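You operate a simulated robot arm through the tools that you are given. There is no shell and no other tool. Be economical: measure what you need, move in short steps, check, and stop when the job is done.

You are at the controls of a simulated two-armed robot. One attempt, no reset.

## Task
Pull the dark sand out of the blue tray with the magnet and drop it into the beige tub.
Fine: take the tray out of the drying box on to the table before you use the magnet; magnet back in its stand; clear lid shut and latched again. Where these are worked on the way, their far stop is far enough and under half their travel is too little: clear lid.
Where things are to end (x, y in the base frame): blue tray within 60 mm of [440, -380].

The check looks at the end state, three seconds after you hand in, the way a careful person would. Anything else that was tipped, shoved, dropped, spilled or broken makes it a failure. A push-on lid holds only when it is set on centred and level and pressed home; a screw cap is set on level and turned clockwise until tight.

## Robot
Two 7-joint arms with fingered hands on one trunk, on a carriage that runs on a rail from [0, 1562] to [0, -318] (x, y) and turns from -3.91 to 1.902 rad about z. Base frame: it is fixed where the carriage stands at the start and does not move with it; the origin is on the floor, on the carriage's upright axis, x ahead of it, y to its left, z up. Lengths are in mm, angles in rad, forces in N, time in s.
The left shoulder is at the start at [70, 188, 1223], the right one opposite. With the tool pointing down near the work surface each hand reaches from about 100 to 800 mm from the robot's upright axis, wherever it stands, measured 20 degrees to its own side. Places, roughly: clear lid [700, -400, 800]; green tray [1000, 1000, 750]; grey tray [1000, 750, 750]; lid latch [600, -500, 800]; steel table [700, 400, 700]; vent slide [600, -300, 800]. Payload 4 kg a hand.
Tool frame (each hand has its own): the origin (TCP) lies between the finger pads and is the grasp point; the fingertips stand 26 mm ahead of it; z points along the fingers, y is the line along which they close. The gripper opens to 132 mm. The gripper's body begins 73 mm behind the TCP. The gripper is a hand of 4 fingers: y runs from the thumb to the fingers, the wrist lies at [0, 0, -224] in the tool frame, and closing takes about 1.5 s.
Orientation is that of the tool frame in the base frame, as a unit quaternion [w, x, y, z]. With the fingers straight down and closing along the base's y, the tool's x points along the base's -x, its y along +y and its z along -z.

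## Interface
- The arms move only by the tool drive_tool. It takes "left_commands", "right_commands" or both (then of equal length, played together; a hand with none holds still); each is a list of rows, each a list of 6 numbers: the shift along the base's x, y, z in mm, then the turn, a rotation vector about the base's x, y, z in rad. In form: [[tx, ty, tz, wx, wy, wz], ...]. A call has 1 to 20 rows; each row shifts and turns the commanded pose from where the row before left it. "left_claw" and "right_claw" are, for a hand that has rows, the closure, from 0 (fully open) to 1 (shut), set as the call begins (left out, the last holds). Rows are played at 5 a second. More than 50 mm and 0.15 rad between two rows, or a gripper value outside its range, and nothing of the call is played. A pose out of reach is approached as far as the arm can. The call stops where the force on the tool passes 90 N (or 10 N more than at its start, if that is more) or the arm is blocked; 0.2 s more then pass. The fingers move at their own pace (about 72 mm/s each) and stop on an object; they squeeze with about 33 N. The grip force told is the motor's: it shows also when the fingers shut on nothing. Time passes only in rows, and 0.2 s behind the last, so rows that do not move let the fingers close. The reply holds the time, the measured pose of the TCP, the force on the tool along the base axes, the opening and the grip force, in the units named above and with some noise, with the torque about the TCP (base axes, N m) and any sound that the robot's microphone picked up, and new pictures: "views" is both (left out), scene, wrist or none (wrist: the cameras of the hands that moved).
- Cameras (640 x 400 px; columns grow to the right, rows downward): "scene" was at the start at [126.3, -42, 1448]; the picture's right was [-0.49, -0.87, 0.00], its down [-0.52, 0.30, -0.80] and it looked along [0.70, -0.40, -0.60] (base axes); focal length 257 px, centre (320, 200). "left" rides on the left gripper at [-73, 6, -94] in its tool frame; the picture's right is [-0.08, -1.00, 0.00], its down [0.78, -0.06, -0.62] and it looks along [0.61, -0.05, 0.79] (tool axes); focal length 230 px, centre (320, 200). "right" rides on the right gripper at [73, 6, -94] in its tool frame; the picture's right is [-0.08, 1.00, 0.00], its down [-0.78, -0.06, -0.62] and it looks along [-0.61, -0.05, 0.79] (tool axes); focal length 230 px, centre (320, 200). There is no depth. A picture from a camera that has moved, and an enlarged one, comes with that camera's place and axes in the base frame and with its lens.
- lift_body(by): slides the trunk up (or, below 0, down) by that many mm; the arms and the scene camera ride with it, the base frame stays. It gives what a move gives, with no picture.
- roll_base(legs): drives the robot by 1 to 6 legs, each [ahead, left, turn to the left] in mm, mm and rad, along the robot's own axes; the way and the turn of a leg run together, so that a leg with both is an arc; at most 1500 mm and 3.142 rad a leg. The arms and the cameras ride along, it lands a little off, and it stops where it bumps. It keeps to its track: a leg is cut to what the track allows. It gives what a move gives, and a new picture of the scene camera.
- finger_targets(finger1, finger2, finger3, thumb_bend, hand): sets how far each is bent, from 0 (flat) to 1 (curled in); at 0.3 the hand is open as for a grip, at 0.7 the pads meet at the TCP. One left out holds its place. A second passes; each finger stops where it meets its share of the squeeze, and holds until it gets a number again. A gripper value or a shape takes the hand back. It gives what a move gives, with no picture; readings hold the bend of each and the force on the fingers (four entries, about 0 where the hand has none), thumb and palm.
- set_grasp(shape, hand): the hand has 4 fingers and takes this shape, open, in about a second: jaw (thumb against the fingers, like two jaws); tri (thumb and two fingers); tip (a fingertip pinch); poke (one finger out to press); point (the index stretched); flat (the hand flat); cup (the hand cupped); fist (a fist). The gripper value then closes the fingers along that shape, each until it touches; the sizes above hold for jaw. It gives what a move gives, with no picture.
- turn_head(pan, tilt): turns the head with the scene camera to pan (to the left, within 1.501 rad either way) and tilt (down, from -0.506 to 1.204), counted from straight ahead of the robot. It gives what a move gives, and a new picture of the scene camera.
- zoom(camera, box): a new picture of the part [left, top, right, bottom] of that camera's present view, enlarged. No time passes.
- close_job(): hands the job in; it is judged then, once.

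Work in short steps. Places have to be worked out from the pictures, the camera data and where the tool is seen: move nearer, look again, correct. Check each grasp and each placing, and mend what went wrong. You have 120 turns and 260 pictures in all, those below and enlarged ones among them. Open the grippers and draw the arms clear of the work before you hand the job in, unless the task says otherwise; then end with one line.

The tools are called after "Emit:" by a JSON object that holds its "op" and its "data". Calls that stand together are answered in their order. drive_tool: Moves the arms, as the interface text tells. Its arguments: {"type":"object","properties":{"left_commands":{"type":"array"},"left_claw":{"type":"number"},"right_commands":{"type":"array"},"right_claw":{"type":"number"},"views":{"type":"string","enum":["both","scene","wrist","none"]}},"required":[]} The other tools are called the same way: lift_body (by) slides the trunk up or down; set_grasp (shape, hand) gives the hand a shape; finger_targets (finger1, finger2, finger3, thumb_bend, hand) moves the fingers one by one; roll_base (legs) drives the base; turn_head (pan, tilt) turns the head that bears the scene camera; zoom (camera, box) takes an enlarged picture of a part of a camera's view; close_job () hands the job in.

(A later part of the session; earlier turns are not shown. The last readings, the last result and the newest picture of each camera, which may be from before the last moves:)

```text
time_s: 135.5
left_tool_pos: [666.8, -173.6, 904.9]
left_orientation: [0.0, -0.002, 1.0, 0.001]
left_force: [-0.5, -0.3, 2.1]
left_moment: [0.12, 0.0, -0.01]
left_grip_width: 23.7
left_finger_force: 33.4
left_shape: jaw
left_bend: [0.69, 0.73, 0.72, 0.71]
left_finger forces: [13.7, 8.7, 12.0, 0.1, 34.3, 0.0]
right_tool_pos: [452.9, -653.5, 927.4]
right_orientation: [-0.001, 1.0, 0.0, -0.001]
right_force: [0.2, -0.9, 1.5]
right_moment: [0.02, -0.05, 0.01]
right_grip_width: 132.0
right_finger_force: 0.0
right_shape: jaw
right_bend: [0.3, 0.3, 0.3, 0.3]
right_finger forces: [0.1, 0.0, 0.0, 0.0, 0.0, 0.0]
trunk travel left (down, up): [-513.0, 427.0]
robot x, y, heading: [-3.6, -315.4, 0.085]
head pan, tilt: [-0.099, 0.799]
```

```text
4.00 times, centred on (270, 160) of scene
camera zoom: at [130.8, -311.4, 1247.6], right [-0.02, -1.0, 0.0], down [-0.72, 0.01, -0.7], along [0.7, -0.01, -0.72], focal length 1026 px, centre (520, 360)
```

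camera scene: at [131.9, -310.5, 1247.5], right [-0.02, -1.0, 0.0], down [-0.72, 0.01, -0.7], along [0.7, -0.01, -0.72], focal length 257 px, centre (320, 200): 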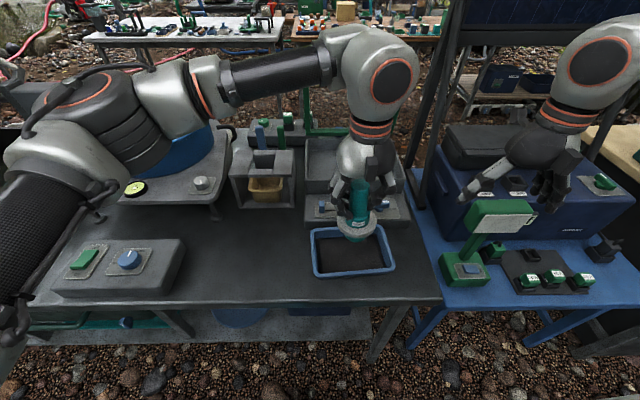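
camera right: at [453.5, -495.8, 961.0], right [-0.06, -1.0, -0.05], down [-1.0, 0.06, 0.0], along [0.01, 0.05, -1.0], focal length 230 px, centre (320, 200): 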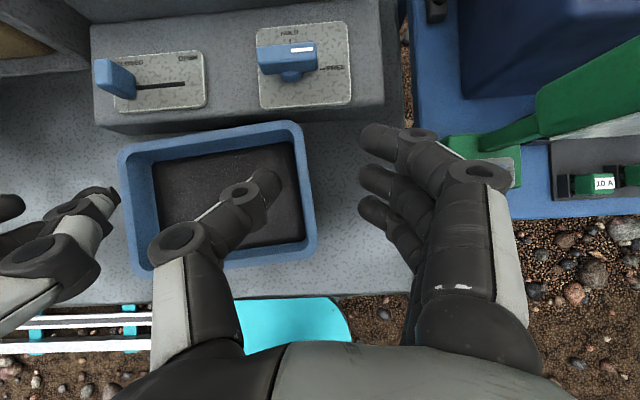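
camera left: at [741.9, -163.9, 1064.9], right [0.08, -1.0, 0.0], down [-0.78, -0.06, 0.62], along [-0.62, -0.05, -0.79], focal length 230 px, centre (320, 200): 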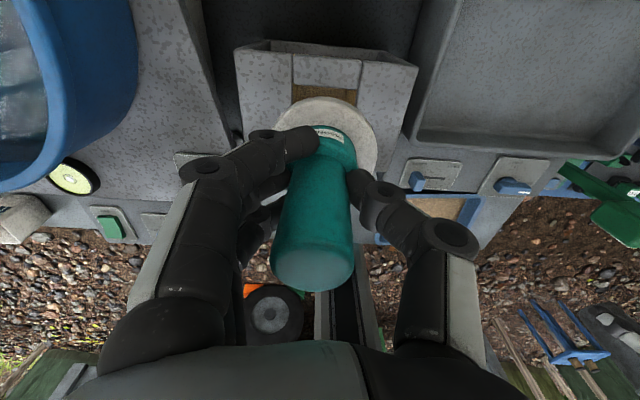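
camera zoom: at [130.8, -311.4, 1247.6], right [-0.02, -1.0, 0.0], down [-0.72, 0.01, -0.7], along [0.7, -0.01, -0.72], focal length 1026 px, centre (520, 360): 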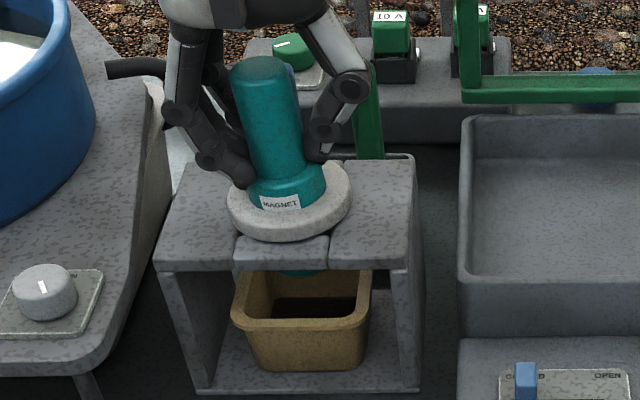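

It's back in its seated position. I open the left hand and rise straight up.

Emit:
{"op": "drive_tool", "data": {"left_commands": [[0, 0, 0, 0, 0, 0], [0, 0, 0, 0, 0, 0], [0, 0, 0, 0, 0, 0], [0, 0, 0, 0, 0, 0], [0, 0, 15, 0, 0, 0], [0, 0, 25, 0, 0, 0], [0, 0, 30, 0, 0, 0], [0, 0, 30, 0, 0, 0], [-25, 5, 10, 0, 0, 0], [-30, 5, 0, 0, 0, 0], [-30, 5, 0, 0, 0, 0], [-30, 5, 0, 0, 0, 0], [-30, 5, 0, 0, 0, 0], [-30, 5, 0, 0, 0, 0], [-30, 5, 0, 0, 0, 0], [-30, 5, 0, 0, 0, 0]], "left_claw": 0, "views": "scene"}}

Emit:
{"op": "zoom", "data": {"camera": "scene", "box": [220, 100, 420, 290]}}

```text
time_s: 138.9
left_tool_pos: [432.1, -136.0, 1013.7]
left_orientation: [0.0, -0.002, 1.0, -0.001]
left_force: [-0.1, 0.0, 0.1]
left_moment: [0.0, 0.0, 0.01]
left_grip_width: 131.6
left_finger_force: 0.0
left_shape: jaw
left_bend: [0.3, 0.3, 0.3, 0.3]
left_finger forces: [0.0, 0.0, 0.0, 0.1, 0.0, 0.1]
right_tool_pos: [453.4, -653.9, 927.2]
right_orientation: [-0.001, 1.0, 0.0, 0.001]
right_force: [0.6, 0.2, -0.4]
right_moment: [0.0, -0.01, 0.0]
right_grip_width: 131.8
right_finger_force: 0.1
right_shape: jaw
right_bend: [0.3, 0.3, 0.3, 0.3]
right_finger forces: [0.1, 0.0, 0.0, 0.0, 0.0, 0.0]
trunk travel left (down, up): [-513.0, 427.0]
robot x, y, heading: [-2.2, -316.8, 0.085]
head pan, tilt: [-0.099, 0.799]
camera scene: at [130.5, -311.0, 1247.7], right [-0.02, -1.0, 0.0], down [-0.72, 0.01, -0.7], along [0.7, -0.01, -0.72], focal length 257 px, centre (320, 200)
```

scene: 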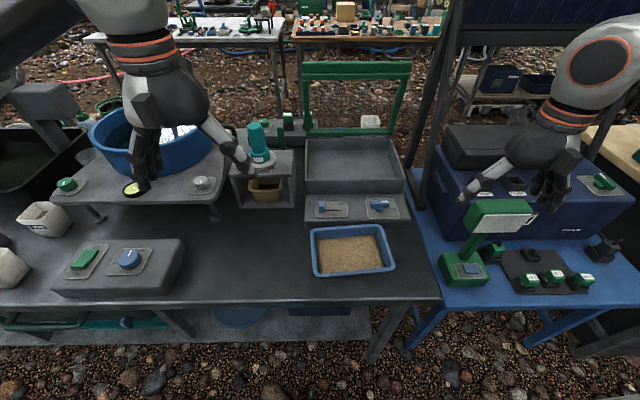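

```text
2.11 times, centred on (320, 195) of scene
camera zoom: at [130.5, -311.0, 1247.7], right [-0.02, -1.0, 0.0], down [-0.72, 0.01, -0.7], along [0.7, -0.01, -0.72], focal length 540 px, centre (320, 210)
```

zoom: 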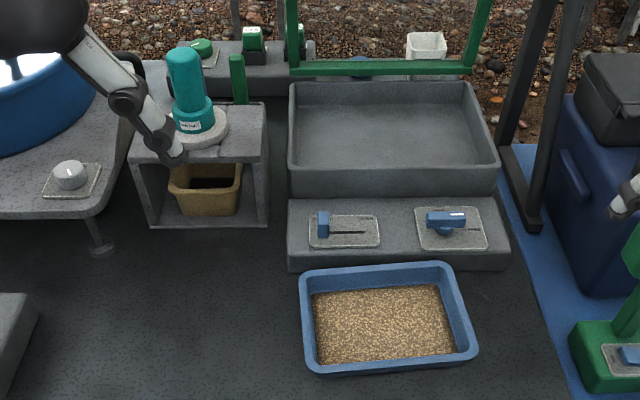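

Sand, magnet and tray are all in order. Next I close the lid with the left hand, which has the better reach. I raise and retract the right hand, then turn the robot to heading about -0.16 to bring the left shoulder forward.

Emit:
{"op": "drive_tool", "data": {"right_commands": [[-15, 10, 30, 0, 0, 0], [-20, 10, 30, 0, 0, 0], [-25, 10, 30, 0, 0, 0], [-25, 10, 30, 0, 0, 0], [-25, 10, 0, 0, 0, 0]], "left_commands": [[-5, 0, 10, 0, 0, 0.14], [-5, 0, 10, 0, 0, 0.14], [-5, 0, 10, 0, 0, 0.14], [0, 0, 10, 0, 0, 0.14], [0, 0, 0, 0, 0, 0.14]], "views": "none"}}

Emit:
{"op": "roll_base", "data": {"legs": [[0, 0, -0.245]]}}

Emit:
{"op": "lift_body", "data": {"by": 100}}

```text
time_s: 140.1
left_tool_pos: [416.0, -133.0, 1055.3]
left_orientation: [0.0, -0.346, 0.938, 0.001]
left_force: [-0.5, -0.1, 0.1]
left_moment: [0.02, 0.03, 0.0]
left_grip_width: 131.7
left_finger_force: 0.0
left_shape: jaw
left_bend: [0.3, 0.3, 0.3, 0.3]
left_finger forces: [0.0, 0.0, 0.0, 0.1, 0.1, 0.0]
right_tool_pos: [344.3, -605.1, 1047.8]
right_orientation: [-0.001, 1.0, 0.001, -0.001]
right_force: [-0.1, 0.2, -0.8]
right_moment: [0.02, 0.01, 0.02]
right_grip_width: 131.5
right_finger_force: 0.1
right_shape: jaw
right_bend: [0.3, 0.3, 0.3, 0.3]
right_finger forces: [0.1, 0.0, 0.1, 0.1, 0.1, 0.0]
trunk travel left (down, up): [-513.0, 427.0]
robot x, y, heading: [-0.1, -316.7, 0.086]
head pan, tilt: [-0.099, 0.799]
```

```text
time_s: 141.3
left_tool_pos: [447.2, -240.5, 1052.9]
left_orientation: [0.0, -0.227, 0.974, 0.0]
left_force: [-0.4, -0.4, -0.7]
left_moment: [0.0, 0.01, -0.01]
left_grip_width: 131.8
left_finger_force: 0.0
left_shape: jaw
left_bend: [0.3, 0.3, 0.3, 0.3]
left_finger forces: [0.0, 0.0, 0.0, 0.0, 0.0, 0.1]
right_tool_pos: [264.1, -679.9, 1046.6]
right_orientation: [-0.001, 0.993, -0.122, -0.001]
right_force: [0.4, 0.1, 0.1]
right_moment: [0.01, -0.03, -0.03]
right_grip_width: 132.0
right_finger_force: 0.1
right_shape: jaw
right_bend: [0.3, 0.3, 0.3, 0.3]
right_finger forces: [0.0, 0.0, 0.1, 0.0, 0.1, 0.0]
trunk travel left (down, up): [-513.0, 427.0]
robot x, y, heading: [-2.2, -315.8, -0.158]
head pan, tilt: [-0.099, 0.799]
camera scene: at [127.7, -342.9, 1247.6], right [-0.26, -0.97, 0.0], down [-0.69, 0.18, -0.7], along [0.67, -0.18, -0.72], focal length 257 px, centre (320, 200)
```

scene: 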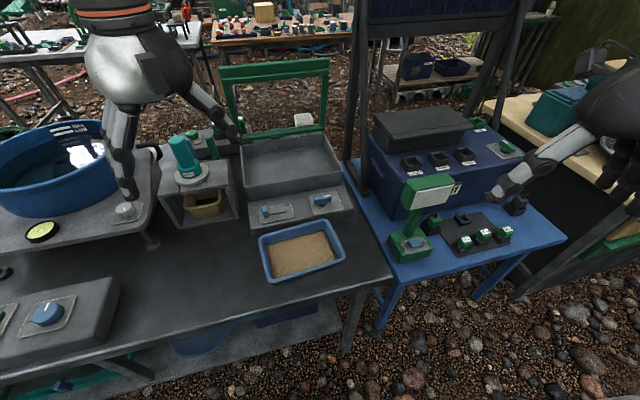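

```text
time_s: 142.7
left_tool_pos: [448.3, -239.4, 1153.7]
left_orientation: [-0.001, -0.228, 0.974, 0.0]
left_force: [0.5, 0.2, 0.4]
left_moment: [0.0, 0.01, 0.0]
left_grip_width: 131.9
left_finger_force: 0.0
left_shape: jaw
left_bend: [0.3, 0.3, 0.3, 0.3]
left_finger forces: [0.0, 0.0, 0.1, 0.1, 0.1, 0.1]
right_tool_pos: [264.8, -679.3, 1147.2]
right_orientation: [-0.001, 0.993, -0.121, 0.0]
right_force: [-0.2, 0.0, -0.9]
right_moment: [-0.04, 0.03, -0.01]
right_grip_width: 132.3
right_finger_force: 0.1
right_shape: jaw
right_bend: [0.3, 0.3, 0.3, 0.3]
right_finger forces: [0.0, 0.0, 0.1, 0.0, 0.1, 0.1]
trunk travel left (down, up): [-613.0, 327.0]
robot x, y, heading: [1.4, -318.2, -0.166]
head pan, tilt: [-0.099, 0.799]
```

I yaw the left hand to close along x, then pitch it 45° forward while moving toward the lid top.

Emit:
{"op": "drive_tool", "data": {"left_commands": [[10, -12, 0, 0, 0, 0.139], [10, -12, 0, 0, 0, 0.139], [10, -12, 0, 0, 0, 0.139], [10, -12, 0, 0, 0, 0.139], [10, -12, 0, 0, 0, 0.139], [10, -12, 0, 0, 0, 0.139], [10, -12, 0, 0, 0, 0.139], [10, -12, 0, 0, 0, 0.139], [15, -12, -5, 0, -0.131, 0], [15, 0, -5, 0, -0.131, 0], [15, 0, -5, 0, -0.131, 0], [15, 0, -5, 0, -0.131, 0], [15, 0, -5, 0, -0.131, 0], [15, 0, -5, 0, -0.131, 0]], "left_claw": 0.3, "views": "both"}}

```text
time_s: 145.7
left_tool_pos: [618.2, -348.5, 1125.7]
left_orientation: [0.271, -0.653, 0.653, -0.272]
left_force: [-0.1, 0.3, 0.7]
left_moment: [0.06, 0.0, -0.01]
left_grip_width: 92.6
left_finger_force: 0.1
left_shape: jaw
left_bend: [0.67, 0.67, 0.67, 0.64]
left_finger forces: [0.0, 0.0, 0.1, 0.0, 0.0, 0.0]
right_tool_pos: [264.4, -678.5, 1147.4]
right_orientation: [-0.001, 0.993, -0.122, -0.002]
right_force: [0.6, 0.5, 0.2]
right_moment: [-0.02, 0.0, -0.02]
right_grip_width: 131.8
right_finger_force: 0.0
right_shape: jaw
right_bend: [0.3, 0.3, 0.3, 0.3]
right_finger forces: [0.0, 0.0, 0.0, 0.1, 0.0, 0.0]
trunk travel left (down, up): [-613.0, 327.0]
robot x, y, heading: [3.4, -318.1, -0.159]
head pan, tilt: [-0.099, 0.799]
camera scene: at [128.1, -342.8, 1347.6], right [-0.26, -0.97, 0.0], down [-0.69, 0.18, -0.7], along [0.67, -0.18, -0.72], focal length 257 px, centre (320, 200)
camera left: at [549.2, -274.1, 1186.5], right [0.7, 0.08, 0.71], down [-0.39, -0.78, 0.48], along [0.59, -0.61, -0.52], focal length 230 px, centre (320, 200)
```

scene: 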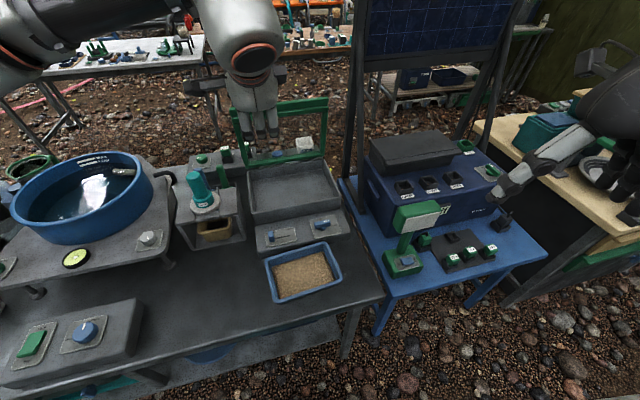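
left: 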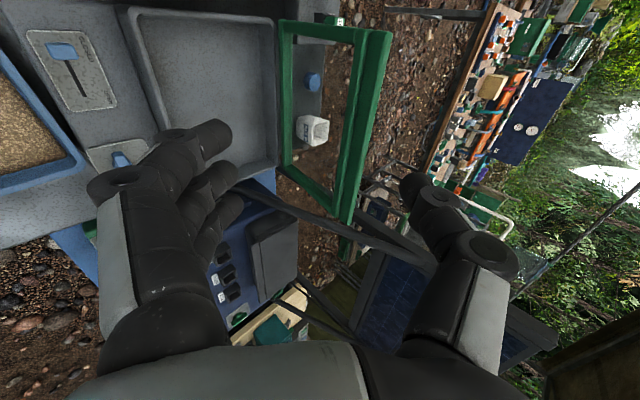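

I can see the lid's top edge; its left corner works out at about (820, -281, 1025). I move the open hand so that the thumb passes over the top edge, to TCP (797, -350, 1040).

Emit:
{"op": "drive_tool", "data": {"left_commands": [[22, 0, -10, 0, 0, 0], [22, 0, -10, 0, 0, 0], [22, 0, -10, 0, 0, 0], [22, 0, -10, 0, 0, 0], [22, 0, -10, 0, 0, 0], [22, 0, -10, 0, 0, 0], [22, 0, -13, 0, 0, 0], [25, 0, -13, 0, 0, 0]], "views": "both"}}

Emit:
{"op": "zoom", "data": {"camera": "scene", "box": [190, 50, 370, 210]}}

```text
time_s: 147.5
left_tool_pos: [798.4, -347.6, 1034.3]
left_orientation: [-0.271, 0.653, -0.653, 0.271]
left_force: [0.1, 0.4, 1.2]
left_moment: [-0.03, -0.01, 0.02]
left_grip_width: 92.8
left_finger_force: 0.1
left_shape: jaw
left_bend: [0.67, 0.67, 0.67, 0.64]
left_finger forces: [0.0, 0.0, 0.0, 0.0, 0.0, 0.0]
right_tool_pos: [265.8, -679.8, 1147.3]
right_orientation: [-0.001, 0.993, -0.122, 0.0]
right_force: [0.4, -0.8, 0.7]
right_moment: [0.03, 0.04, 0.03]
right_grip_width: 131.7
right_finger_force: 0.0
right_shape: jaw
right_bend: [0.3, 0.3, 0.3, 0.3]
right_finger forces: [0.1, 0.0, 0.0, 0.1, 0.0, 0.0]
trunk travel left (down, up): [-613.0, 327.0]
robot x, y, heading: [-0.8, -314.8, -0.16]
head pan, tilt: [-0.099, 0.799]
camera scene: at [128.6, -343.4, 1347.5], right [-0.26, -0.97, 0.0], down [-0.69, 0.19, -0.7], along [0.67, -0.18, -0.72], focal length 257 px, centre (320, 200)
camera left: at [729.7, -274.9, 1097.7], right [0.7, 0.08, 0.71], down [-0.39, -0.79, 0.48], along [0.59, -0.61, -0.52], focal length 230 px, centre (320, 200)
```

scene: 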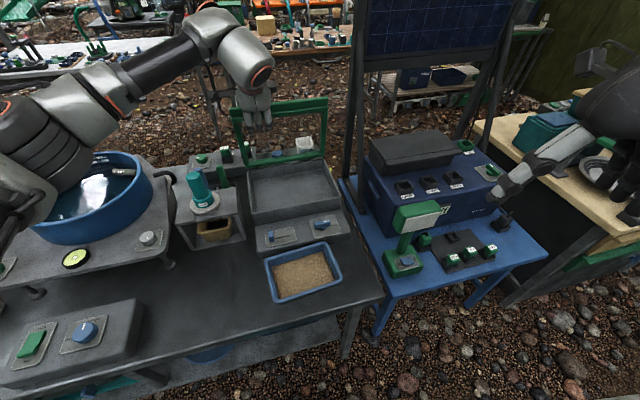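
left: 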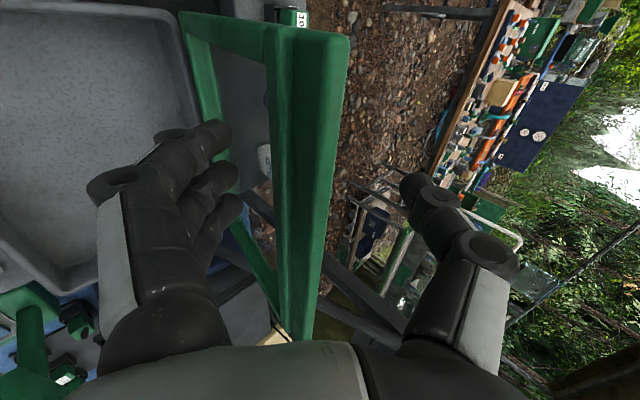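

```text
2.50 times, centred on (280, 130) of scene
camera zoom: at [128.6, -343.4, 1347.5], right [-0.26, -0.97, 0.0], down [-0.69, 0.19, -0.7], along [0.67, -0.18, -0.72], focal length 642 px, centre (420, 375)
```

zoom: 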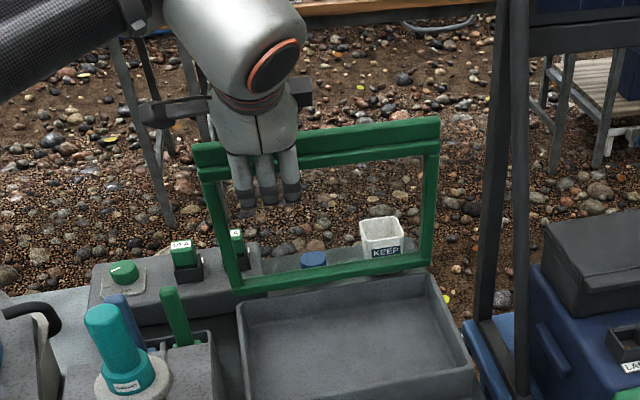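

The fingers are in front of the pane and the thumb above and behind the top edge. I lower 33 mm so that the thumb comes down behind the bar, then close gently to about 35 mm.

Emit:
{"op": "drive_tool", "data": {"left_commands": [[3, 0, -11, 0, 0, 0], [2, 0, -11, 0, 0, 0], [0, 0, -11, 0, 0, 0]], "views": "none"}}

Emit:
{"op": "drive_tool", "data": {"left_commands": [[0, 0, 0, 0, 0, 0], [0, 0, 0, 0, 0, 0], [0, 0, 0, 0, 0, 0], [0, 0, 0, 0, 0, 0]], "left_claw": 0.72, "views": "wrist"}}

```text
time_s: 148.3
left_tool_pos: [802.5, -347.0, 1006.1]
left_orientation: [-0.271, 0.653, -0.653, 0.271]
left_force: [-1.2, -0.2, -1.0]
left_moment: [0.01, 0.0, -0.03]
left_grip_width: 92.6
left_finger_force: 0.2
left_shape: jaw
left_bend: [0.67, 0.67, 0.67, 0.64]
left_finger forces: [0.0, 0.1, 0.0, 0.0, 0.0, 0.0]
right_tool_pos: [263.9, -680.3, 1146.7]
right_orientation: [-0.001, 0.993, -0.122, -0.001]
right_force: [-0.2, 0.6, -0.1]
right_moment: [0.01, 0.01, -0.02]
right_grip_width: 131.7
right_finger_force: 0.0
right_shape: jaw
right_bend: [0.3, 0.3, 0.3, 0.3]
right_finger forces: [0.0, 0.0, 0.0, 0.0, 0.1, 0.0]
trunk travel left (down, up): [-613.0, 327.0]
robot x, y, heading: [3.3, -310.6, -0.16]
head pan, tilt: [-0.099, 0.799]
```

```text
time_s: 149.3
left_tool_pos: [801.6, -348.2, 1005.7]
left_orientation: [0.272, -0.653, 0.653, -0.271]
left_force: [0.5, -0.4, 0.4]
left_moment: [0.03, 0.01, 0.0]
left_grip_width: 37.3
left_finger_force: 0.0
left_shape: jaw
left_bend: [0.73, 0.73, 0.73, 0.7]
left_finger forces: [0.0, 0.0, 0.0, 0.1, 0.0, 0.0]
right_tool_pos: [264.2, -679.4, 1145.8]
right_orientation: [-0.002, 0.993, -0.122, 0.0]
right_force: [-1.1, 0.1, -0.4]
right_moment: [0.02, -0.03, -0.01]
right_grip_width: 131.6
right_finger_force: 0.0
right_shape: jaw
right_bend: [0.3, 0.3, 0.3, 0.3]
right_finger forces: [0.0, 0.0, 0.0, 0.1, 0.0, 0.1]
trunk travel left (down, up): [-613.0, 327.0]
robot x, y, heading: [-0.5, -315.7, -0.162]
head pan, tilt: [-0.099, 0.799]
camera left: at [732.6, -275.1, 1066.9], right [0.7, 0.08, 0.71], down [-0.39, -0.79, 0.48], along [0.59, -0.61, -0.52], focal length 230 px, centre (320, 200)
```

left: 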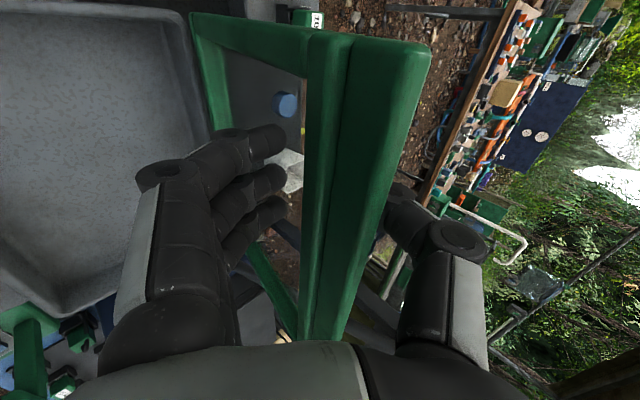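

The bar is caged between thumb (behind) and fingers (in front). I pull the lid toward me along its arc, down to about 60°.

Emit:
{"op": "drive_tool", "data": {"left_commands": [[-14, 0, 0, 0, 0, 0], [-14, 0, -2, 0, 0, 0], [-14, 0, -2, 0, 0, 0], [-14, 0, -4, 0, 0, 0], [-13, 0, -4, 0, 0, 0], [-13, 0, -5, 0, 0, 0], [-13, 0, -6, 0, 0, 0], [-12, 0, -7, 0, 0, 0]], "views": "both"}}

```text
time_s: 151.1
left_tool_pos: [694.3, -347.5, 974.1]
left_orientation: [0.271, -0.653, 0.653, -0.272]
left_force: [-0.1, 0.4, 0.1]
left_moment: [0.03, 0.01, 0.03]
left_grip_width: 37.5
left_finger_force: 0.0
left_shape: jaw
left_bend: [0.73, 0.73, 0.73, 0.7]
left_finger forces: [0.0, 0.0, 0.0, 0.0, 0.1, 0.1]
right_tool_pos: [264.2, -679.2, 1146.8]
right_orientation: [-0.001, 0.993, -0.122, -0.001]
right_force: [1.0, 0.7, 0.6]
right_moment: [-0.04, 0.02, -0.02]
right_grip_width: 131.9
right_finger_force: 0.1
right_shape: jaw
right_bend: [0.3, 0.3, 0.3, 0.3]
right_finger forces: [0.1, 0.1, 0.0, 0.1, 0.0, 0.0]
trunk travel left (down, up): [-613.0, 327.0]
robot x, y, heading: [3.1, -308.7, -0.163]
head pan, tilt: [-0.099, 0.799]
camera scene: at [127.8, -342.8, 1347.6], right [-0.26, -0.97, 0.0], down [-0.69, 0.18, -0.7], along [0.67, -0.18, -0.72], focal length 257 px, centre (320, 200)
camera left: at [625.1, -273.6, 1035.9], right [0.7, 0.08, 0.71], down [-0.39, -0.78, 0.48], along [0.59, -0.61, -0.52], focal length 230 px, centre (320, 200)
```

scene: 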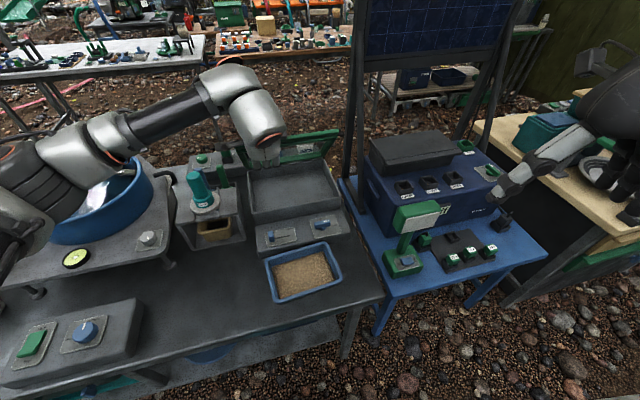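
left: 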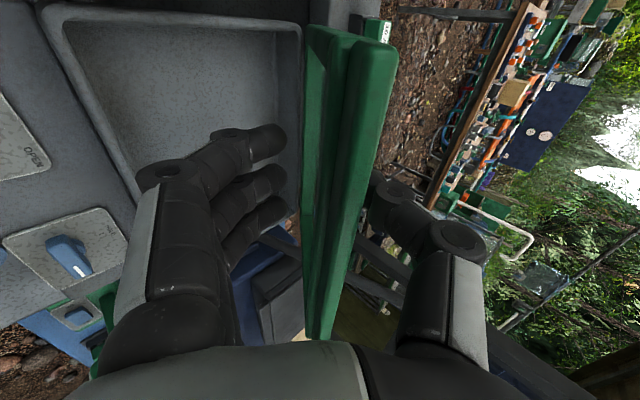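

The lid follows smoothly at about 57°. I continue the arc to about 22°.

Emit:
{"op": "drive_tool", "data": {"left_commands": [[-12, 0, -8, 0, 0, 0], [-11, 0, -9, 0, 0, 0], [-11, 0, -10, 0, 0, 0], [-10, 0, -10, 0, 0, 0], [-9, 0, -11, 0, 0, 0], [-8, 0, -12, 0, 0, 0], [-8, 0, -12, 0, 0, 0], [-7, 0, -12, 0, 0, 0], [-6, 0, -13, 0, 0, 0]], "views": "both"}}

```text
time_s: 153.1
left_tool_pos: [611.8, -347.5, 877.2]
left_orientation: [-0.271, 0.654, -0.652, 0.271]
left_force: [-1.3, 1.1, -0.2]
left_moment: [-0.01, 0.0, 0.02]
left_grip_width: 37.4
left_finger_force: 0.0
left_shape: jaw
left_bend: [0.73, 0.73, 0.73, 0.7]
left_finger forces: [0.2, 0.3, 0.1, 0.0, 0.1, 0.0]
right_tool_pos: [265.0, -679.4, 1146.8]
right_orientation: [-0.001, 0.993, -0.122, -0.001]
right_force: [-0.3, -0.1, 0.6]
right_moment: [0.01, -0.03, -0.01]
right_grip_width: 131.9
right_finger_force: 0.2
right_shape: jaw
right_bend: [0.3, 0.3, 0.3, 0.3]
right_finger forces: [0.0, 0.0, 0.1, 0.0, 0.0, 0.1]
trunk travel left (down, up): [-613.0, 327.0]
robot x, y, heading: [-0.6, -318.0, -0.16]
head pan, tilt: [-0.099, 0.799]
camera scene: at [128.0, -342.9, 1347.6], right [-0.26, -0.97, 0.0], down [-0.69, 0.18, -0.7], along [0.67, -0.18, -0.72], focal length 257 px, centre (320, 200)
camera left: at [542.7, -274.5, 939.1], right [0.7, 0.08, 0.71], down [-0.39, -0.79, 0.48], along [0.59, -0.61, -0.52], focal length 230 px, centre (320, 200)
```

scene: 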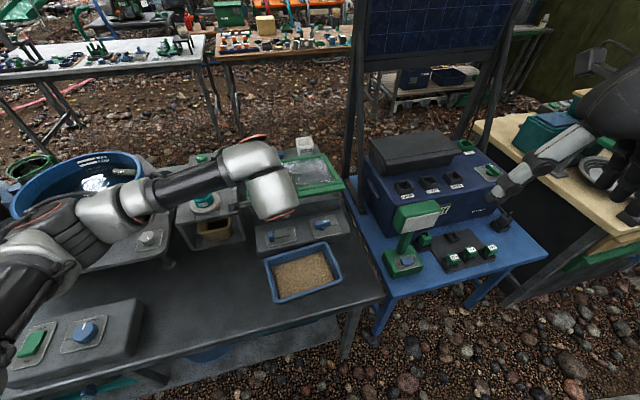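
left: 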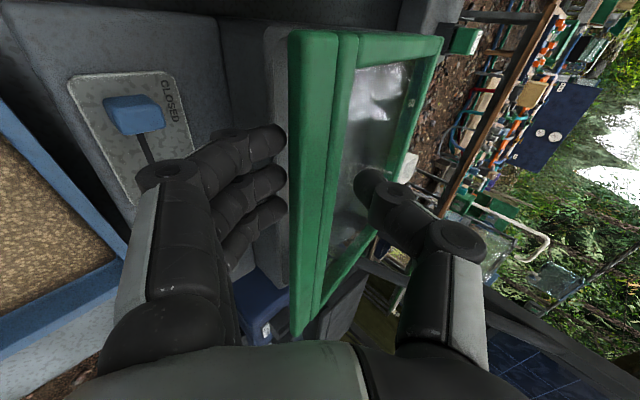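

The lid rests on my fingertips, nearly closed. I lower the last bit and then withdraw backward.

Emit:
{"op": "drive_tool", "data": {"left_commands": [[-4, 0, -10, 0, 0, 0], [-2, 0, -10, 0, 0, 0], [-2, 0, -10, 0, 0, 0], [-2, 0, -8, 0, 0, 0], [-2, 0, -6, 0, 0, 0]], "views": "wrist"}}

```text
time_s: 154.3
left_tool_pos: [601.5, -347.3, 833.1]
left_orientation: [-0.271, 0.653, -0.653, 0.271]
left_force: [-0.3, -0.4, 0.8]
left_moment: [0.01, -0.01, 0.0]
left_grip_width: 37.4
left_finger_force: 0.0
left_shape: jaw
left_bend: [0.73, 0.73, 0.73, 0.7]
left_finger forces: [0.1, 0.0, 0.1, 0.0, 0.0, 0.0]
right_tool_pos: [265.2, -679.8, 1147.9]
right_orientation: [0.0, 0.993, -0.122, 0.0]
right_force: [0.2, 0.0, 0.2]
right_moment: [0.0, -0.02, 0.02]
right_grip_width: 131.9
right_finger_force: 0.0
right_shape: jaw
right_bend: [0.3, 0.3, 0.3, 0.3]
right_finger forces: [0.1, 0.0, 0.0, 0.0, 0.0, 0.0]
trunk travel left (down, up): [-613.0, 327.0]
robot x, y, heading: [-0.2, -313.3, -0.162]
head pan, tilt: [-0.099, 0.799]
camera left: at [531.4, -274.7, 896.0], right [0.7, 0.08, 0.71], down [-0.39, -0.79, 0.48], along [0.59, -0.61, -0.52], focal length 230 px, centre (320, 200)
```

left: 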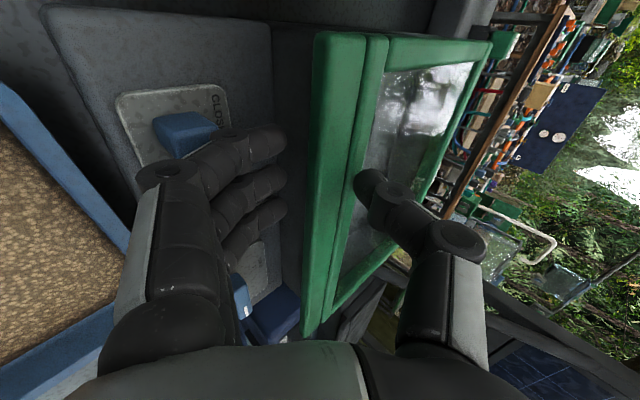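

The lid appears shut and no contact force shows. I withdraw back and up along the hand's axis.

Emit:
{"op": "drive_tool", "data": {"left_commands": [[-10, 0, 10, 0, 0, 0], [-15, 0, 15, 0, 0, 0], [-20, 0, 20, 0, 0, 0], [-20, 0, 20, 0, 0, 0], [-20, 10, 20, 0, 0, 0], [-20, 20, 20, 0, 0, 0], [-20, 20, 20, 0, 0, 0], [-20, 20, 20, 0, 0, 0]], "left_claw": 0.5, "views": "scene"}}

Emit:
{"op": "zoom", "data": {"camera": "scene", "box": [240, 130, 370, 260]}}

```text
time_s: 156.1
left_tool_pos: [455.1, -277.4, 979.9]
left_orientation: [0.271, -0.653, 0.653, -0.272]
left_force: [0.1, 0.1, 0.7]
left_moment: [0.02, -0.03, -0.03]
left_grip_width: 65.3
left_finger_force: 0.1
left_shape: jaw
left_bend: [0.73, 0.73, 0.73, 0.7]
left_finger forces: [0.0, 0.0, 0.0, 0.0, 0.0, 0.0]
right_tool_pos: [264.3, -679.1, 1146.6]
right_orientation: [-0.001, 0.993, -0.121, 0.0]
right_force: [-0.6, -1.3, 0.2]
right_moment: [-0.02, 0.01, 0.0]
right_grip_width: 131.9
right_finger_force: 0.1
right_shape: jaw
right_bend: [0.3, 0.3, 0.3, 0.3]
right_finger forces: [0.1, 0.0, 0.1, 0.1, 0.0, 0.0]
trunk travel left (down, up): [-613.0, 327.0]
robot x, y, heading: [3.3, -314.9, -0.161]
head pan, tilt: [-0.099, 0.799]
camera scene: at [126.9, -342.5, 1347.7], right [-0.26, -0.97, 0.0], down [-0.69, 0.18, -0.7], along [0.67, -0.18, -0.72], focal length 257 px, centre (320, 200)
```

scene: 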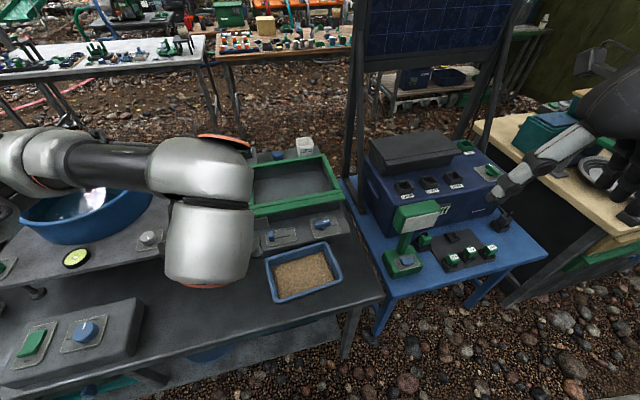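

```text
3.08 times, centred on (305, 195) of scene
camera zoom: at [126.9, -342.5, 1347.7], right [-0.26, -0.97, 0.0], down [-0.69, 0.18, -0.7], along [0.67, -0.18, -0.72], focal length 790 px, centre (366, 215)
```

zoom: 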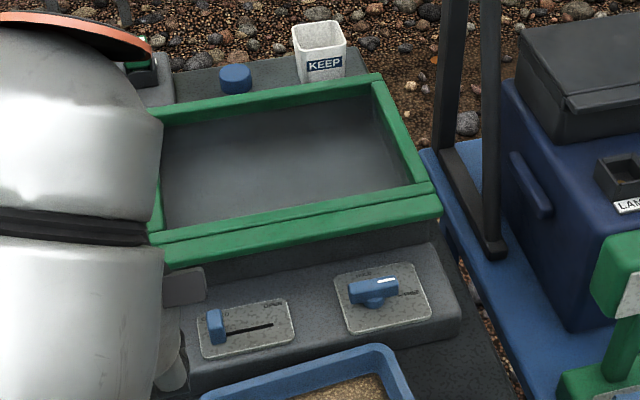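

The lid is shut. Now the latch: with the right hand I'll push the knob's pointer end from the near side, then grip it into line. I turn the robot back to heading about 0 and lower the trunk, with the left hand drawn back.

Emit:
{"op": "drive_tool", "data": {"left_commands": [[-20, 15, 20, 0, 0, 0], [-20, 15, 20, 0, 0, 0], [-20, 15, 20, 0, 0, 0], [-20, 15, 20, 0, 0, 0]], "views": "none"}}

Emit:
{"op": "roll_base", "data": {"legs": [[0, 0, 0.2]]}}

Emit:
{"op": "lift_body", "data": {"by": -150}}

Emit:
{"op": "finger_targets", "data": {"hand": "right", "finger1": 1, "finger2": 0.7, "finger3": 1, "thumb_bend": 0.7}}

```text
time_s: 157.1
left_tool_pos: [398.0, -244.5, 1035.0]
left_orientation: [0.27, -0.638, 0.667, -0.275]
left_force: [0.0, 0.6, 0.1]
left_moment: [0.01, 0.01, 0.0]
left_grip_width: 65.8
left_finger_force: 0.0
left_shape: jaw
left_bend: [0.73, 0.73, 0.73, 0.7]
left_finger forces: [0.1, 0.1, 0.1, 0.1, 0.0, 0.0]
left hand out of reach, approached as far as the arm can: row 3, 4
right_tool_pos: [264.8, -680.2, 1147.4]
right_orientation: [-0.001, 0.993, -0.122, -0.001]
right_force: [0.2, 0.6, -0.2]
right_moment: [-0.06, 0.03, -0.03]
right_grip_width: 131.8
right_finger_force: 0.0
right_shape: jaw
right_bend: [0.3, 0.3, 0.3, 0.3]
right_finger forces: [0.0, 0.0, 0.0, 0.0, 0.1, 0.0]
trunk travel left (down, up): [-613.0, 327.0]
robot x, y, heading: [4.5, -317.1, -0.162]
head pan, tilt: [-0.099, 0.799]
```

```text
time_s: 158.2
left_tool_pos: [374.9, -167.6, 1034.8]
left_orientation: [-0.298, 0.7, -0.6, 0.247]
left_force: [-0.5, 0.8, 0.3]
left_moment: [0.01, 0.0, 0.02]
left_grip_width: 65.4
left_finger_force: 0.2
left_shape: jaw
left_bend: [0.73, 0.73, 0.73, 0.7]
left_finger forces: [0.0, 0.1, 0.0, 0.0, 0.1, 0.0]
right_tool_pos: [331.8, -619.2, 1147.9]
right_orientation: [0.0, 1.0, -0.022, -0.001]
right_force: [0.7, 0.6, 0.6]
right_moment: [0.02, 0.07, -0.02]
right_grip_width: 132.0
right_finger_force: 0.1
right_shape: jaw
right_bend: [0.3, 0.3, 0.3, 0.3]
right_finger forces: [0.1, 0.0, 0.0, 0.0, 0.0, 0.0]
trunk travel left (down, up): [-613.0, 327.0]
robot x, y, heading: [-1.4, -318.8, 0.038]
head pan, tilt: [-0.099, 0.799]
camera scene: at [131.4, -317.2, 1347.6], right [-0.06, -1.0, 0.0], down [-0.72, 0.04, -0.7], along [0.7, -0.04, -0.72], focal length 257 px, centre (320, 200)
```

scene: 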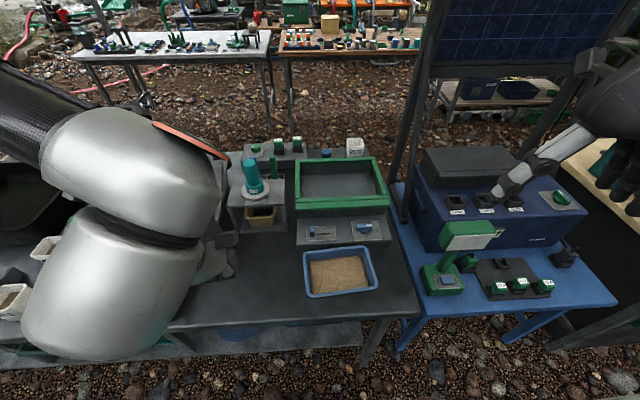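

```text
time_s: 160.0
left_tool_pos: [375.3, -167.3, 884.6]
left_orientation: [-0.298, 0.7, -0.6, 0.247]
left_force: [0.3, -0.1, -0.1]
left_moment: [0.04, -0.01, 0.0]
left_grip_width: 65.5
left_finger_force: 0.1
left_shape: jaw
left_bend: [0.73, 0.73, 0.73, 0.7]
left_finger forces: [0.1, 0.0, 0.1, 0.1, 0.0, 0.1]
right_tool_pos: [332.1, -620.0, 998.0]
right_orientation: [0.0, 1.0, -0.022, 0.0]
right_force: [-1.0, 0.0, 0.2]
right_moment: [0.0, 0.01, -0.01]
right_grip_width: 131.6
right_finger_force: 0.1
right_shape: jaw
right_bend: [0.3, 0.3, 0.3, 0.3]
right_finger forces: [0.0, 0.1, 0.1, 0.0, 0.1, 0.0]
trunk travel left (down, up): [-463.0, 477.0]
robot x, y, heading: [-2.1, -315.4, 0.036]
head pan, tilt: [-0.099, 0.799]
```

```text
time_s: 161.0
left_tool_pos: [375.5, -168.8, 885.7]
left_orientation: [-0.298, 0.7, -0.599, 0.248]
left_force: [-0.1, -1.0, -0.3]
left_moment: [-0.01, -0.01, 0.01]
left_grip_width: 65.7
left_finger_force: 0.0
left_shape: jaw
left_bend: [0.73, 0.73, 0.73, 0.7]
left_finger forces: [0.0, 0.0, 0.1, 0.1, 0.1, 0.0]
right_tool_pos: [331.9, -619.5, 997.5]
right_orientation: [-0.001, 1.0, -0.022, -0.001]
right_force: [0.0, 0.1, -0.2]
right_moment: [0.0, 0.01, -0.02]
right_grip_width: 39.0
right_finger_force: 0.1
right_shape: fingers
right_bend: [1.0, 0.7, 1.0, 0.7]
right_finger forces: [0.1, 0.1, 0.0, 0.1, 0.0, 0.0]
trunk travel left (down, up): [-463.0, 477.0]
robot x, y, heading: [0.4, -315.8, 0.04]
head pan, tilt: [-0.099, 0.799]
```

I bring the right hand in front of the knob's pointer end, first to (510, -494, 880).

Emit:
{"op": "drive_tool", "data": {"right_commands": [[22, 16, -15, 0, 0, 0.044], [22, 16, -15, 0, 0, 0], [22, 16, -15, 0, 0, 0], [22, 16, -15, 0, 0, 0], [22, 16, -15, 0, 0, 0], [22, 16, -15, 0, 0, 0], [22, 16, -15, 0, 0, 0], [22, 14, -12, 0, 0, 0], [0, 0, -20, 0, 0, 0], [0, 0, -20, 0, 0, 0], [0, 0, -20, 0, 0, 0], [0, 0, -20, 0, 0, 0], [0, 0, -8, 0, 0, 0]], "views": "both"}}

Emit:
{"op": "zoom", "data": {"camera": "scene", "box": [290, 130, 410, 240]}}

```text
time_s: 163.8
left_tool_pos: [375.0, -168.9, 885.0]
left_orientation: [-0.297, 0.701, -0.6, 0.247]
left_force: [-0.2, -0.9, 0.1]
left_moment: [0.0, 0.0, 0.02]
left_grip_width: 65.6
left_finger_force: 0.1
left_shape: jaw
left_bend: [0.73, 0.73, 0.73, 0.7]
left_finger forces: [0.1, 0.0, 0.0, 0.0, 0.1, 0.0]
right_tool_pos: [507.5, -495.3, 792.8]
right_orientation: [-0.002, 1.0, -0.001, 0.0]
right_force: [0.0, -0.4, -0.8]
right_moment: [-0.01, 0.0, 0.01]
right_grip_width: 38.9
right_finger_force: 0.0
right_shape: fingers
right_bend: [1.0, 0.7, 1.0, 0.7]
right_finger forces: [0.0, 0.0, 0.0, 0.1, 0.0, 0.0]
trunk travel left (down, up): [-463.0, 477.0]
robot x, y, heading: [-0.5, -312.1, 0.038]
head pan, tilt: [-0.099, 0.799]
camera scene: at [131.0, -317.2, 1197.6], right [-0.06, -1.0, 0.0], down [-0.72, 0.04, -0.7], along [0.7, -0.04, -0.72], focal length 257 px, centre (320, 200)
camera right: at [581.5, -501.3, 884.9], right [-0.08, -1.0, 0.0], down [-0.78, 0.06, 0.62], along [-0.62, 0.05, -0.79], focal length 230 px, centre (320, 200)
```

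scene: 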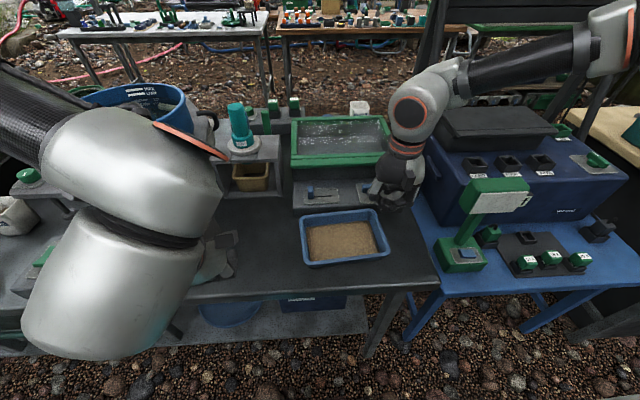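
right: 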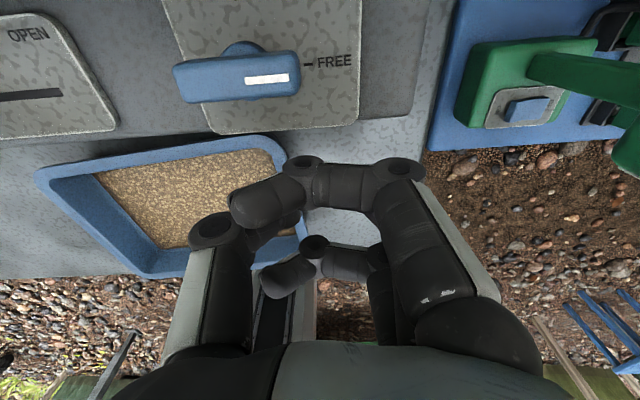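

```text
3.64 times, centred on (350, 185) of scene
camera zoom: at [131.0, -317.2, 1197.6], right [-0.06, -1.0, 0.0], down [-0.72, 0.04, -0.7], along [0.7, -0.04, -0.72], focal length 933 px, centre (211, 254)
```

zoom: 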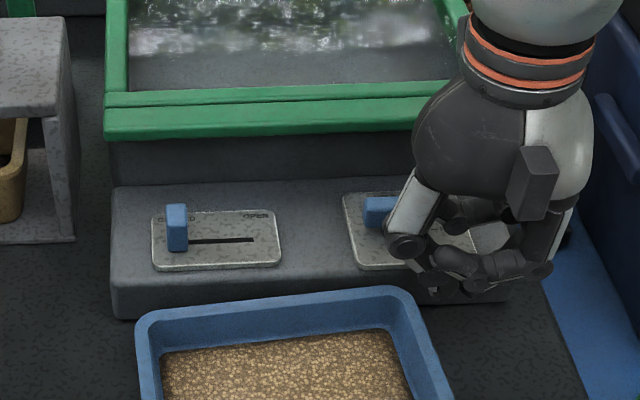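

The camera shows the pointer end at y -491, axis at -466. I advance in x to push the pointer end forward.

Emit:
{"op": "drive_tool", "data": {"right_commands": [[15, 3, 0, 0, 0, 0], [12, 0, 0, 0, 0, 0], [8, 0, 0, 0, 0, 0], [6, 0, 0, 0, 0, 0], [6, 0, 0, 0, 0, 0], [5, 0, 0, 0, 0, 0]], "views": "wrist"}}

```text
time_s: 164.8
left_tool_pos: [374.9, -166.9, 885.9]
left_orientation: [-0.297, 0.7, -0.6, 0.249]
left_force: [0.7, 0.1, 0.4]
left_moment: [-0.04, 0.02, 0.0]
left_grip_width: 65.8
left_finger_force: 0.0
left_shape: jaw
left_bend: [0.73, 0.73, 0.73, 0.7]
left_finger forces: [0.0, 0.1, 0.1, 0.0, 0.0, 0.0]
right_tool_pos: [532.0, -491.4, 787.5]
right_orientation: [0.004, 1.0, 0.005, -0.021]
right_force: [-43.5, 1.2, 11.3]
right_moment: [0.12, 0.98, 0.54]
right_grip_width: 38.3
right_finger_force: 23.8
right_shape: fingers
right_bend: [1.0, 0.71, 1.0, 0.7]
right_finger forces: [0.1, 5.3, 0.0, 0.0, 41.9, 0.1]
trunk travel left (down, up): [-463.0, 477.0]
robot x, y, heading: [-0.2, -314.1, 0.03]
head pan, tilt: [-0.099, 0.799]
stopped in row 5 (right hand): the force on the tool passed its limit at 95 N (the readings are from after the stop); the commanded pose is now the measured one
camera right: at [608.5, -495.6, 878.4], right [-0.07, -1.0, 0.01], down [-0.76, 0.06, 0.65], along [-0.65, 0.04, -0.76], focal length 230 px, centre (320, 200)
```

right: 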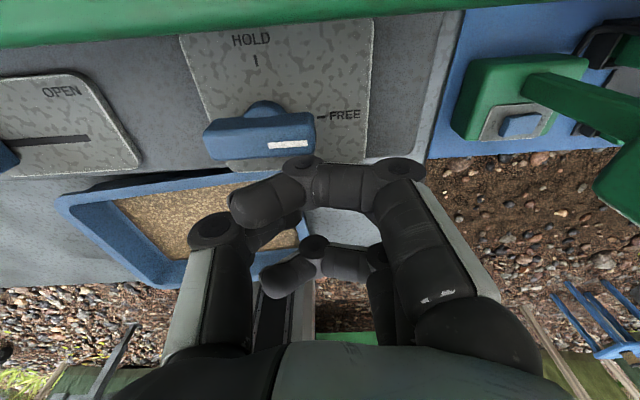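

The thumb is what meets the knob, too near its axis to give torque. I back off, shift 14 mm further out in y, and push again.

Emit:
{"op": "drive_tool", "data": {"right_commands": [[-8, 0, 4, 0, 0, 0], [-6, -7, 2, 0, 0.04, 0], [0, -8, 0, 0, 0, 0], [8, 0, 0, 0, 0, 0], [6, 0, 0, 0, 0, 0], [5, 0, 0, 0, 0, 0], [4, 0, 0, 0, 0, 0], [4, 0, 0, 0, 0, 0]], "views": "wrist"}}

```text
time_s: 166.6
left_tool_pos: [375.8, -167.8, 884.3]
left_orientation: [-0.297, 0.7, -0.601, 0.247]
left_force: [-0.4, 0.5, 0.2]
left_moment: [-0.05, 0.0, 0.02]
left_grip_width: 65.7
left_finger_force: 0.0
left_shape: jaw
left_bend: [0.73, 0.73, 0.73, 0.7]
left_finger forces: [0.1, 0.0, 0.0, 0.0, 0.0, 0.0]
right_tool_pos: [550.3, -506.8, 793.4]
right_orientation: [0.003, 0.999, 0.002, -0.035]
right_force: [-2.0, 0.2, 0.0]
right_moment: [0.03, 0.0, 0.03]
right_grip_width: 39.0
right_finger_force: 0.9
right_shape: fingers
right_bend: [1.0, 0.7, 1.0, 0.7]
right_finger forces: [0.1, 0.0, 0.1, 0.0, 1.8, 0.0]
trunk travel left (down, up): [-463.0, 477.0]
robot x, y, heading: [0.5, -316.4, 0.034]
head pan, tilt: [-0.099, 0.799]
camera right: at [630.3, -512.4, 881.3], right [-0.07, -1.0, 0.01], down [-0.74, 0.06, 0.67], along [-0.67, 0.04, -0.74], focal length 230 px, centre (320, 200)
```

right: 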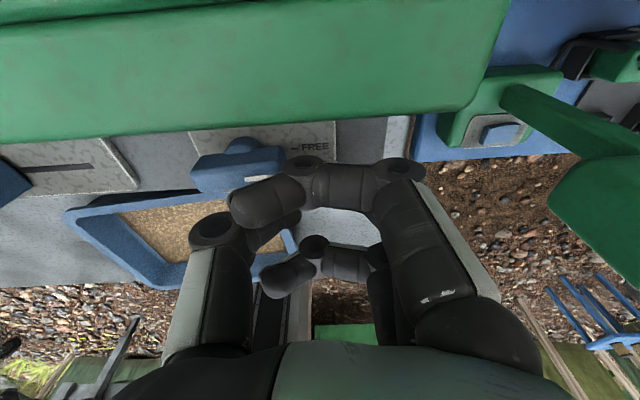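

Now it turns with only 2 N. I push on to x about 570.

Emit:
{"op": "drive_tool", "data": {"right_commands": [[5, 0, 0, 0, 0, 0], [5, 1, 0, 0, 0, 0], [5, 1, 0, 0, 0, 0], [4, 2, 0, 0, 0, 0]], "views": "none"}}

Emit:
{"op": "zoom", "data": {"camera": "right", "box": [120, 60, 420, 260]}}

```text
time_s: 167.6
left_tool_pos: [375.6, -169.3, 887.0]
left_orientation: [-0.297, 0.7, -0.601, 0.247]
left_force: [0.0, -0.6, -0.3]
left_moment: [-0.02, 0.0, -0.02]
left_grip_width: 65.8
left_finger_force: 0.0
left_shape: jaw
left_bend: [0.73, 0.73, 0.73, 0.7]
left_finger forces: [0.0, 0.0, 0.0, 0.0, 0.0, 0.0]
right_tool_pos: [568.9, -503.4, 793.8]
right_orientation: [0.003, 0.999, 0.003, -0.034]
right_force: [-1.3, -5.9, 3.5]
right_moment: [0.1, 0.03, 0.04]
right_grip_width: 38.9
right_finger_force: 2.9
right_shape: fingers
right_bend: [1.0, 0.7, 1.0, 0.71]
right_finger forces: [0.1, 0.1, 0.0, 0.0, 6.1, 0.0]
trunk travel left (down, up): [-463.0, 477.0]
robot x, y, heading: [2.8, -314.6, 0.038]
head pan, tilt: [-0.099, 0.799]
```

```text
2.00 times, centred on (270, 160) of right
camera zoom: at [648.3, -509.2, 881.8], right [-0.07, -1.0, 0.01], down [-0.74, 0.06, 0.67], along [-0.67, 0.04, -0.74], focal length 460 px, centre (420, 280)
```

zoom: 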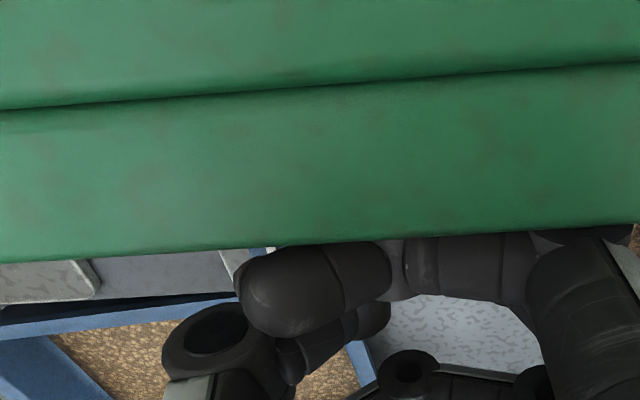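

The thumb now bears on the pointer's side (-6 N in y). I push in +y to complete the turn to the HOLD stop.

Emit:
{"op": "drive_tool", "data": {"right_commands": [[2, 4, 0, 0, 0, 0], [2, 4, 0, 0, 0, 0], [1, 4, 0, 0, 0, 0], [0, 4, 0, 0, 0, 0]], "views": "none"}}

Emit:
{"op": "zoom", "data": {"camera": "scene", "box": [310, 140, 420, 240]}}

```text
time_s: 168.6
left_tool_pos: [376.3, -169.5, 885.7]
left_orientation: [-0.298, 0.7, -0.601, 0.247]
left_force: [0.2, 0.1, -0.4]
left_moment: [-0.03, 0.0, -0.01]
left_grip_width: 65.7
left_finger_force: 0.1
left_shape: jaw
left_bend: [0.73, 0.73, 0.73, 0.7]
left_finger forces: [0.0, 0.0, 0.0, 0.1, 0.1, 0.1]
right_tool_pos: [572.6, -491.6, 795.8]
right_orientation: [0.001, 0.999, 0.002, -0.033]
right_force: [0.3, -20.7, 11.9]
right_moment: [0.21, -0.12, -0.19]
right_grip_width: 37.6
right_finger_force: 12.3
right_shape: fingers
right_bend: [1.0, 0.67, 1.0, 0.76]
right_finger forces: [2.7, 0.0, 0.0, 0.1, 21.5, 0.0]
right hand out of reach, approached as far as the arm can: row 4
trunk travel left (down, up): [-463.0, 477.0]
robot x, y, heading: [0.7, -312.9, 0.04]
head pan, tilt: [-0.099, 0.799]
```

```text
4.00 times, centred on (365, 190) of scene
camera zoom: at [129.9, -319.6, 1197.8], right [-0.06, -1.0, 0.0], down [-0.71, 0.05, -0.7], along [0.7, -0.04, -0.72], focal length 1026 px, centre (140, 240)
```

zoom: 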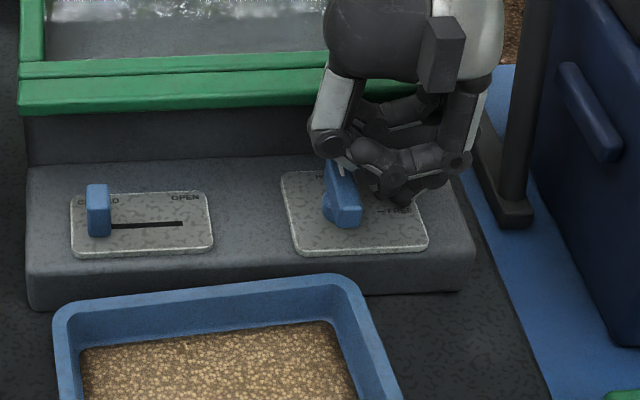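

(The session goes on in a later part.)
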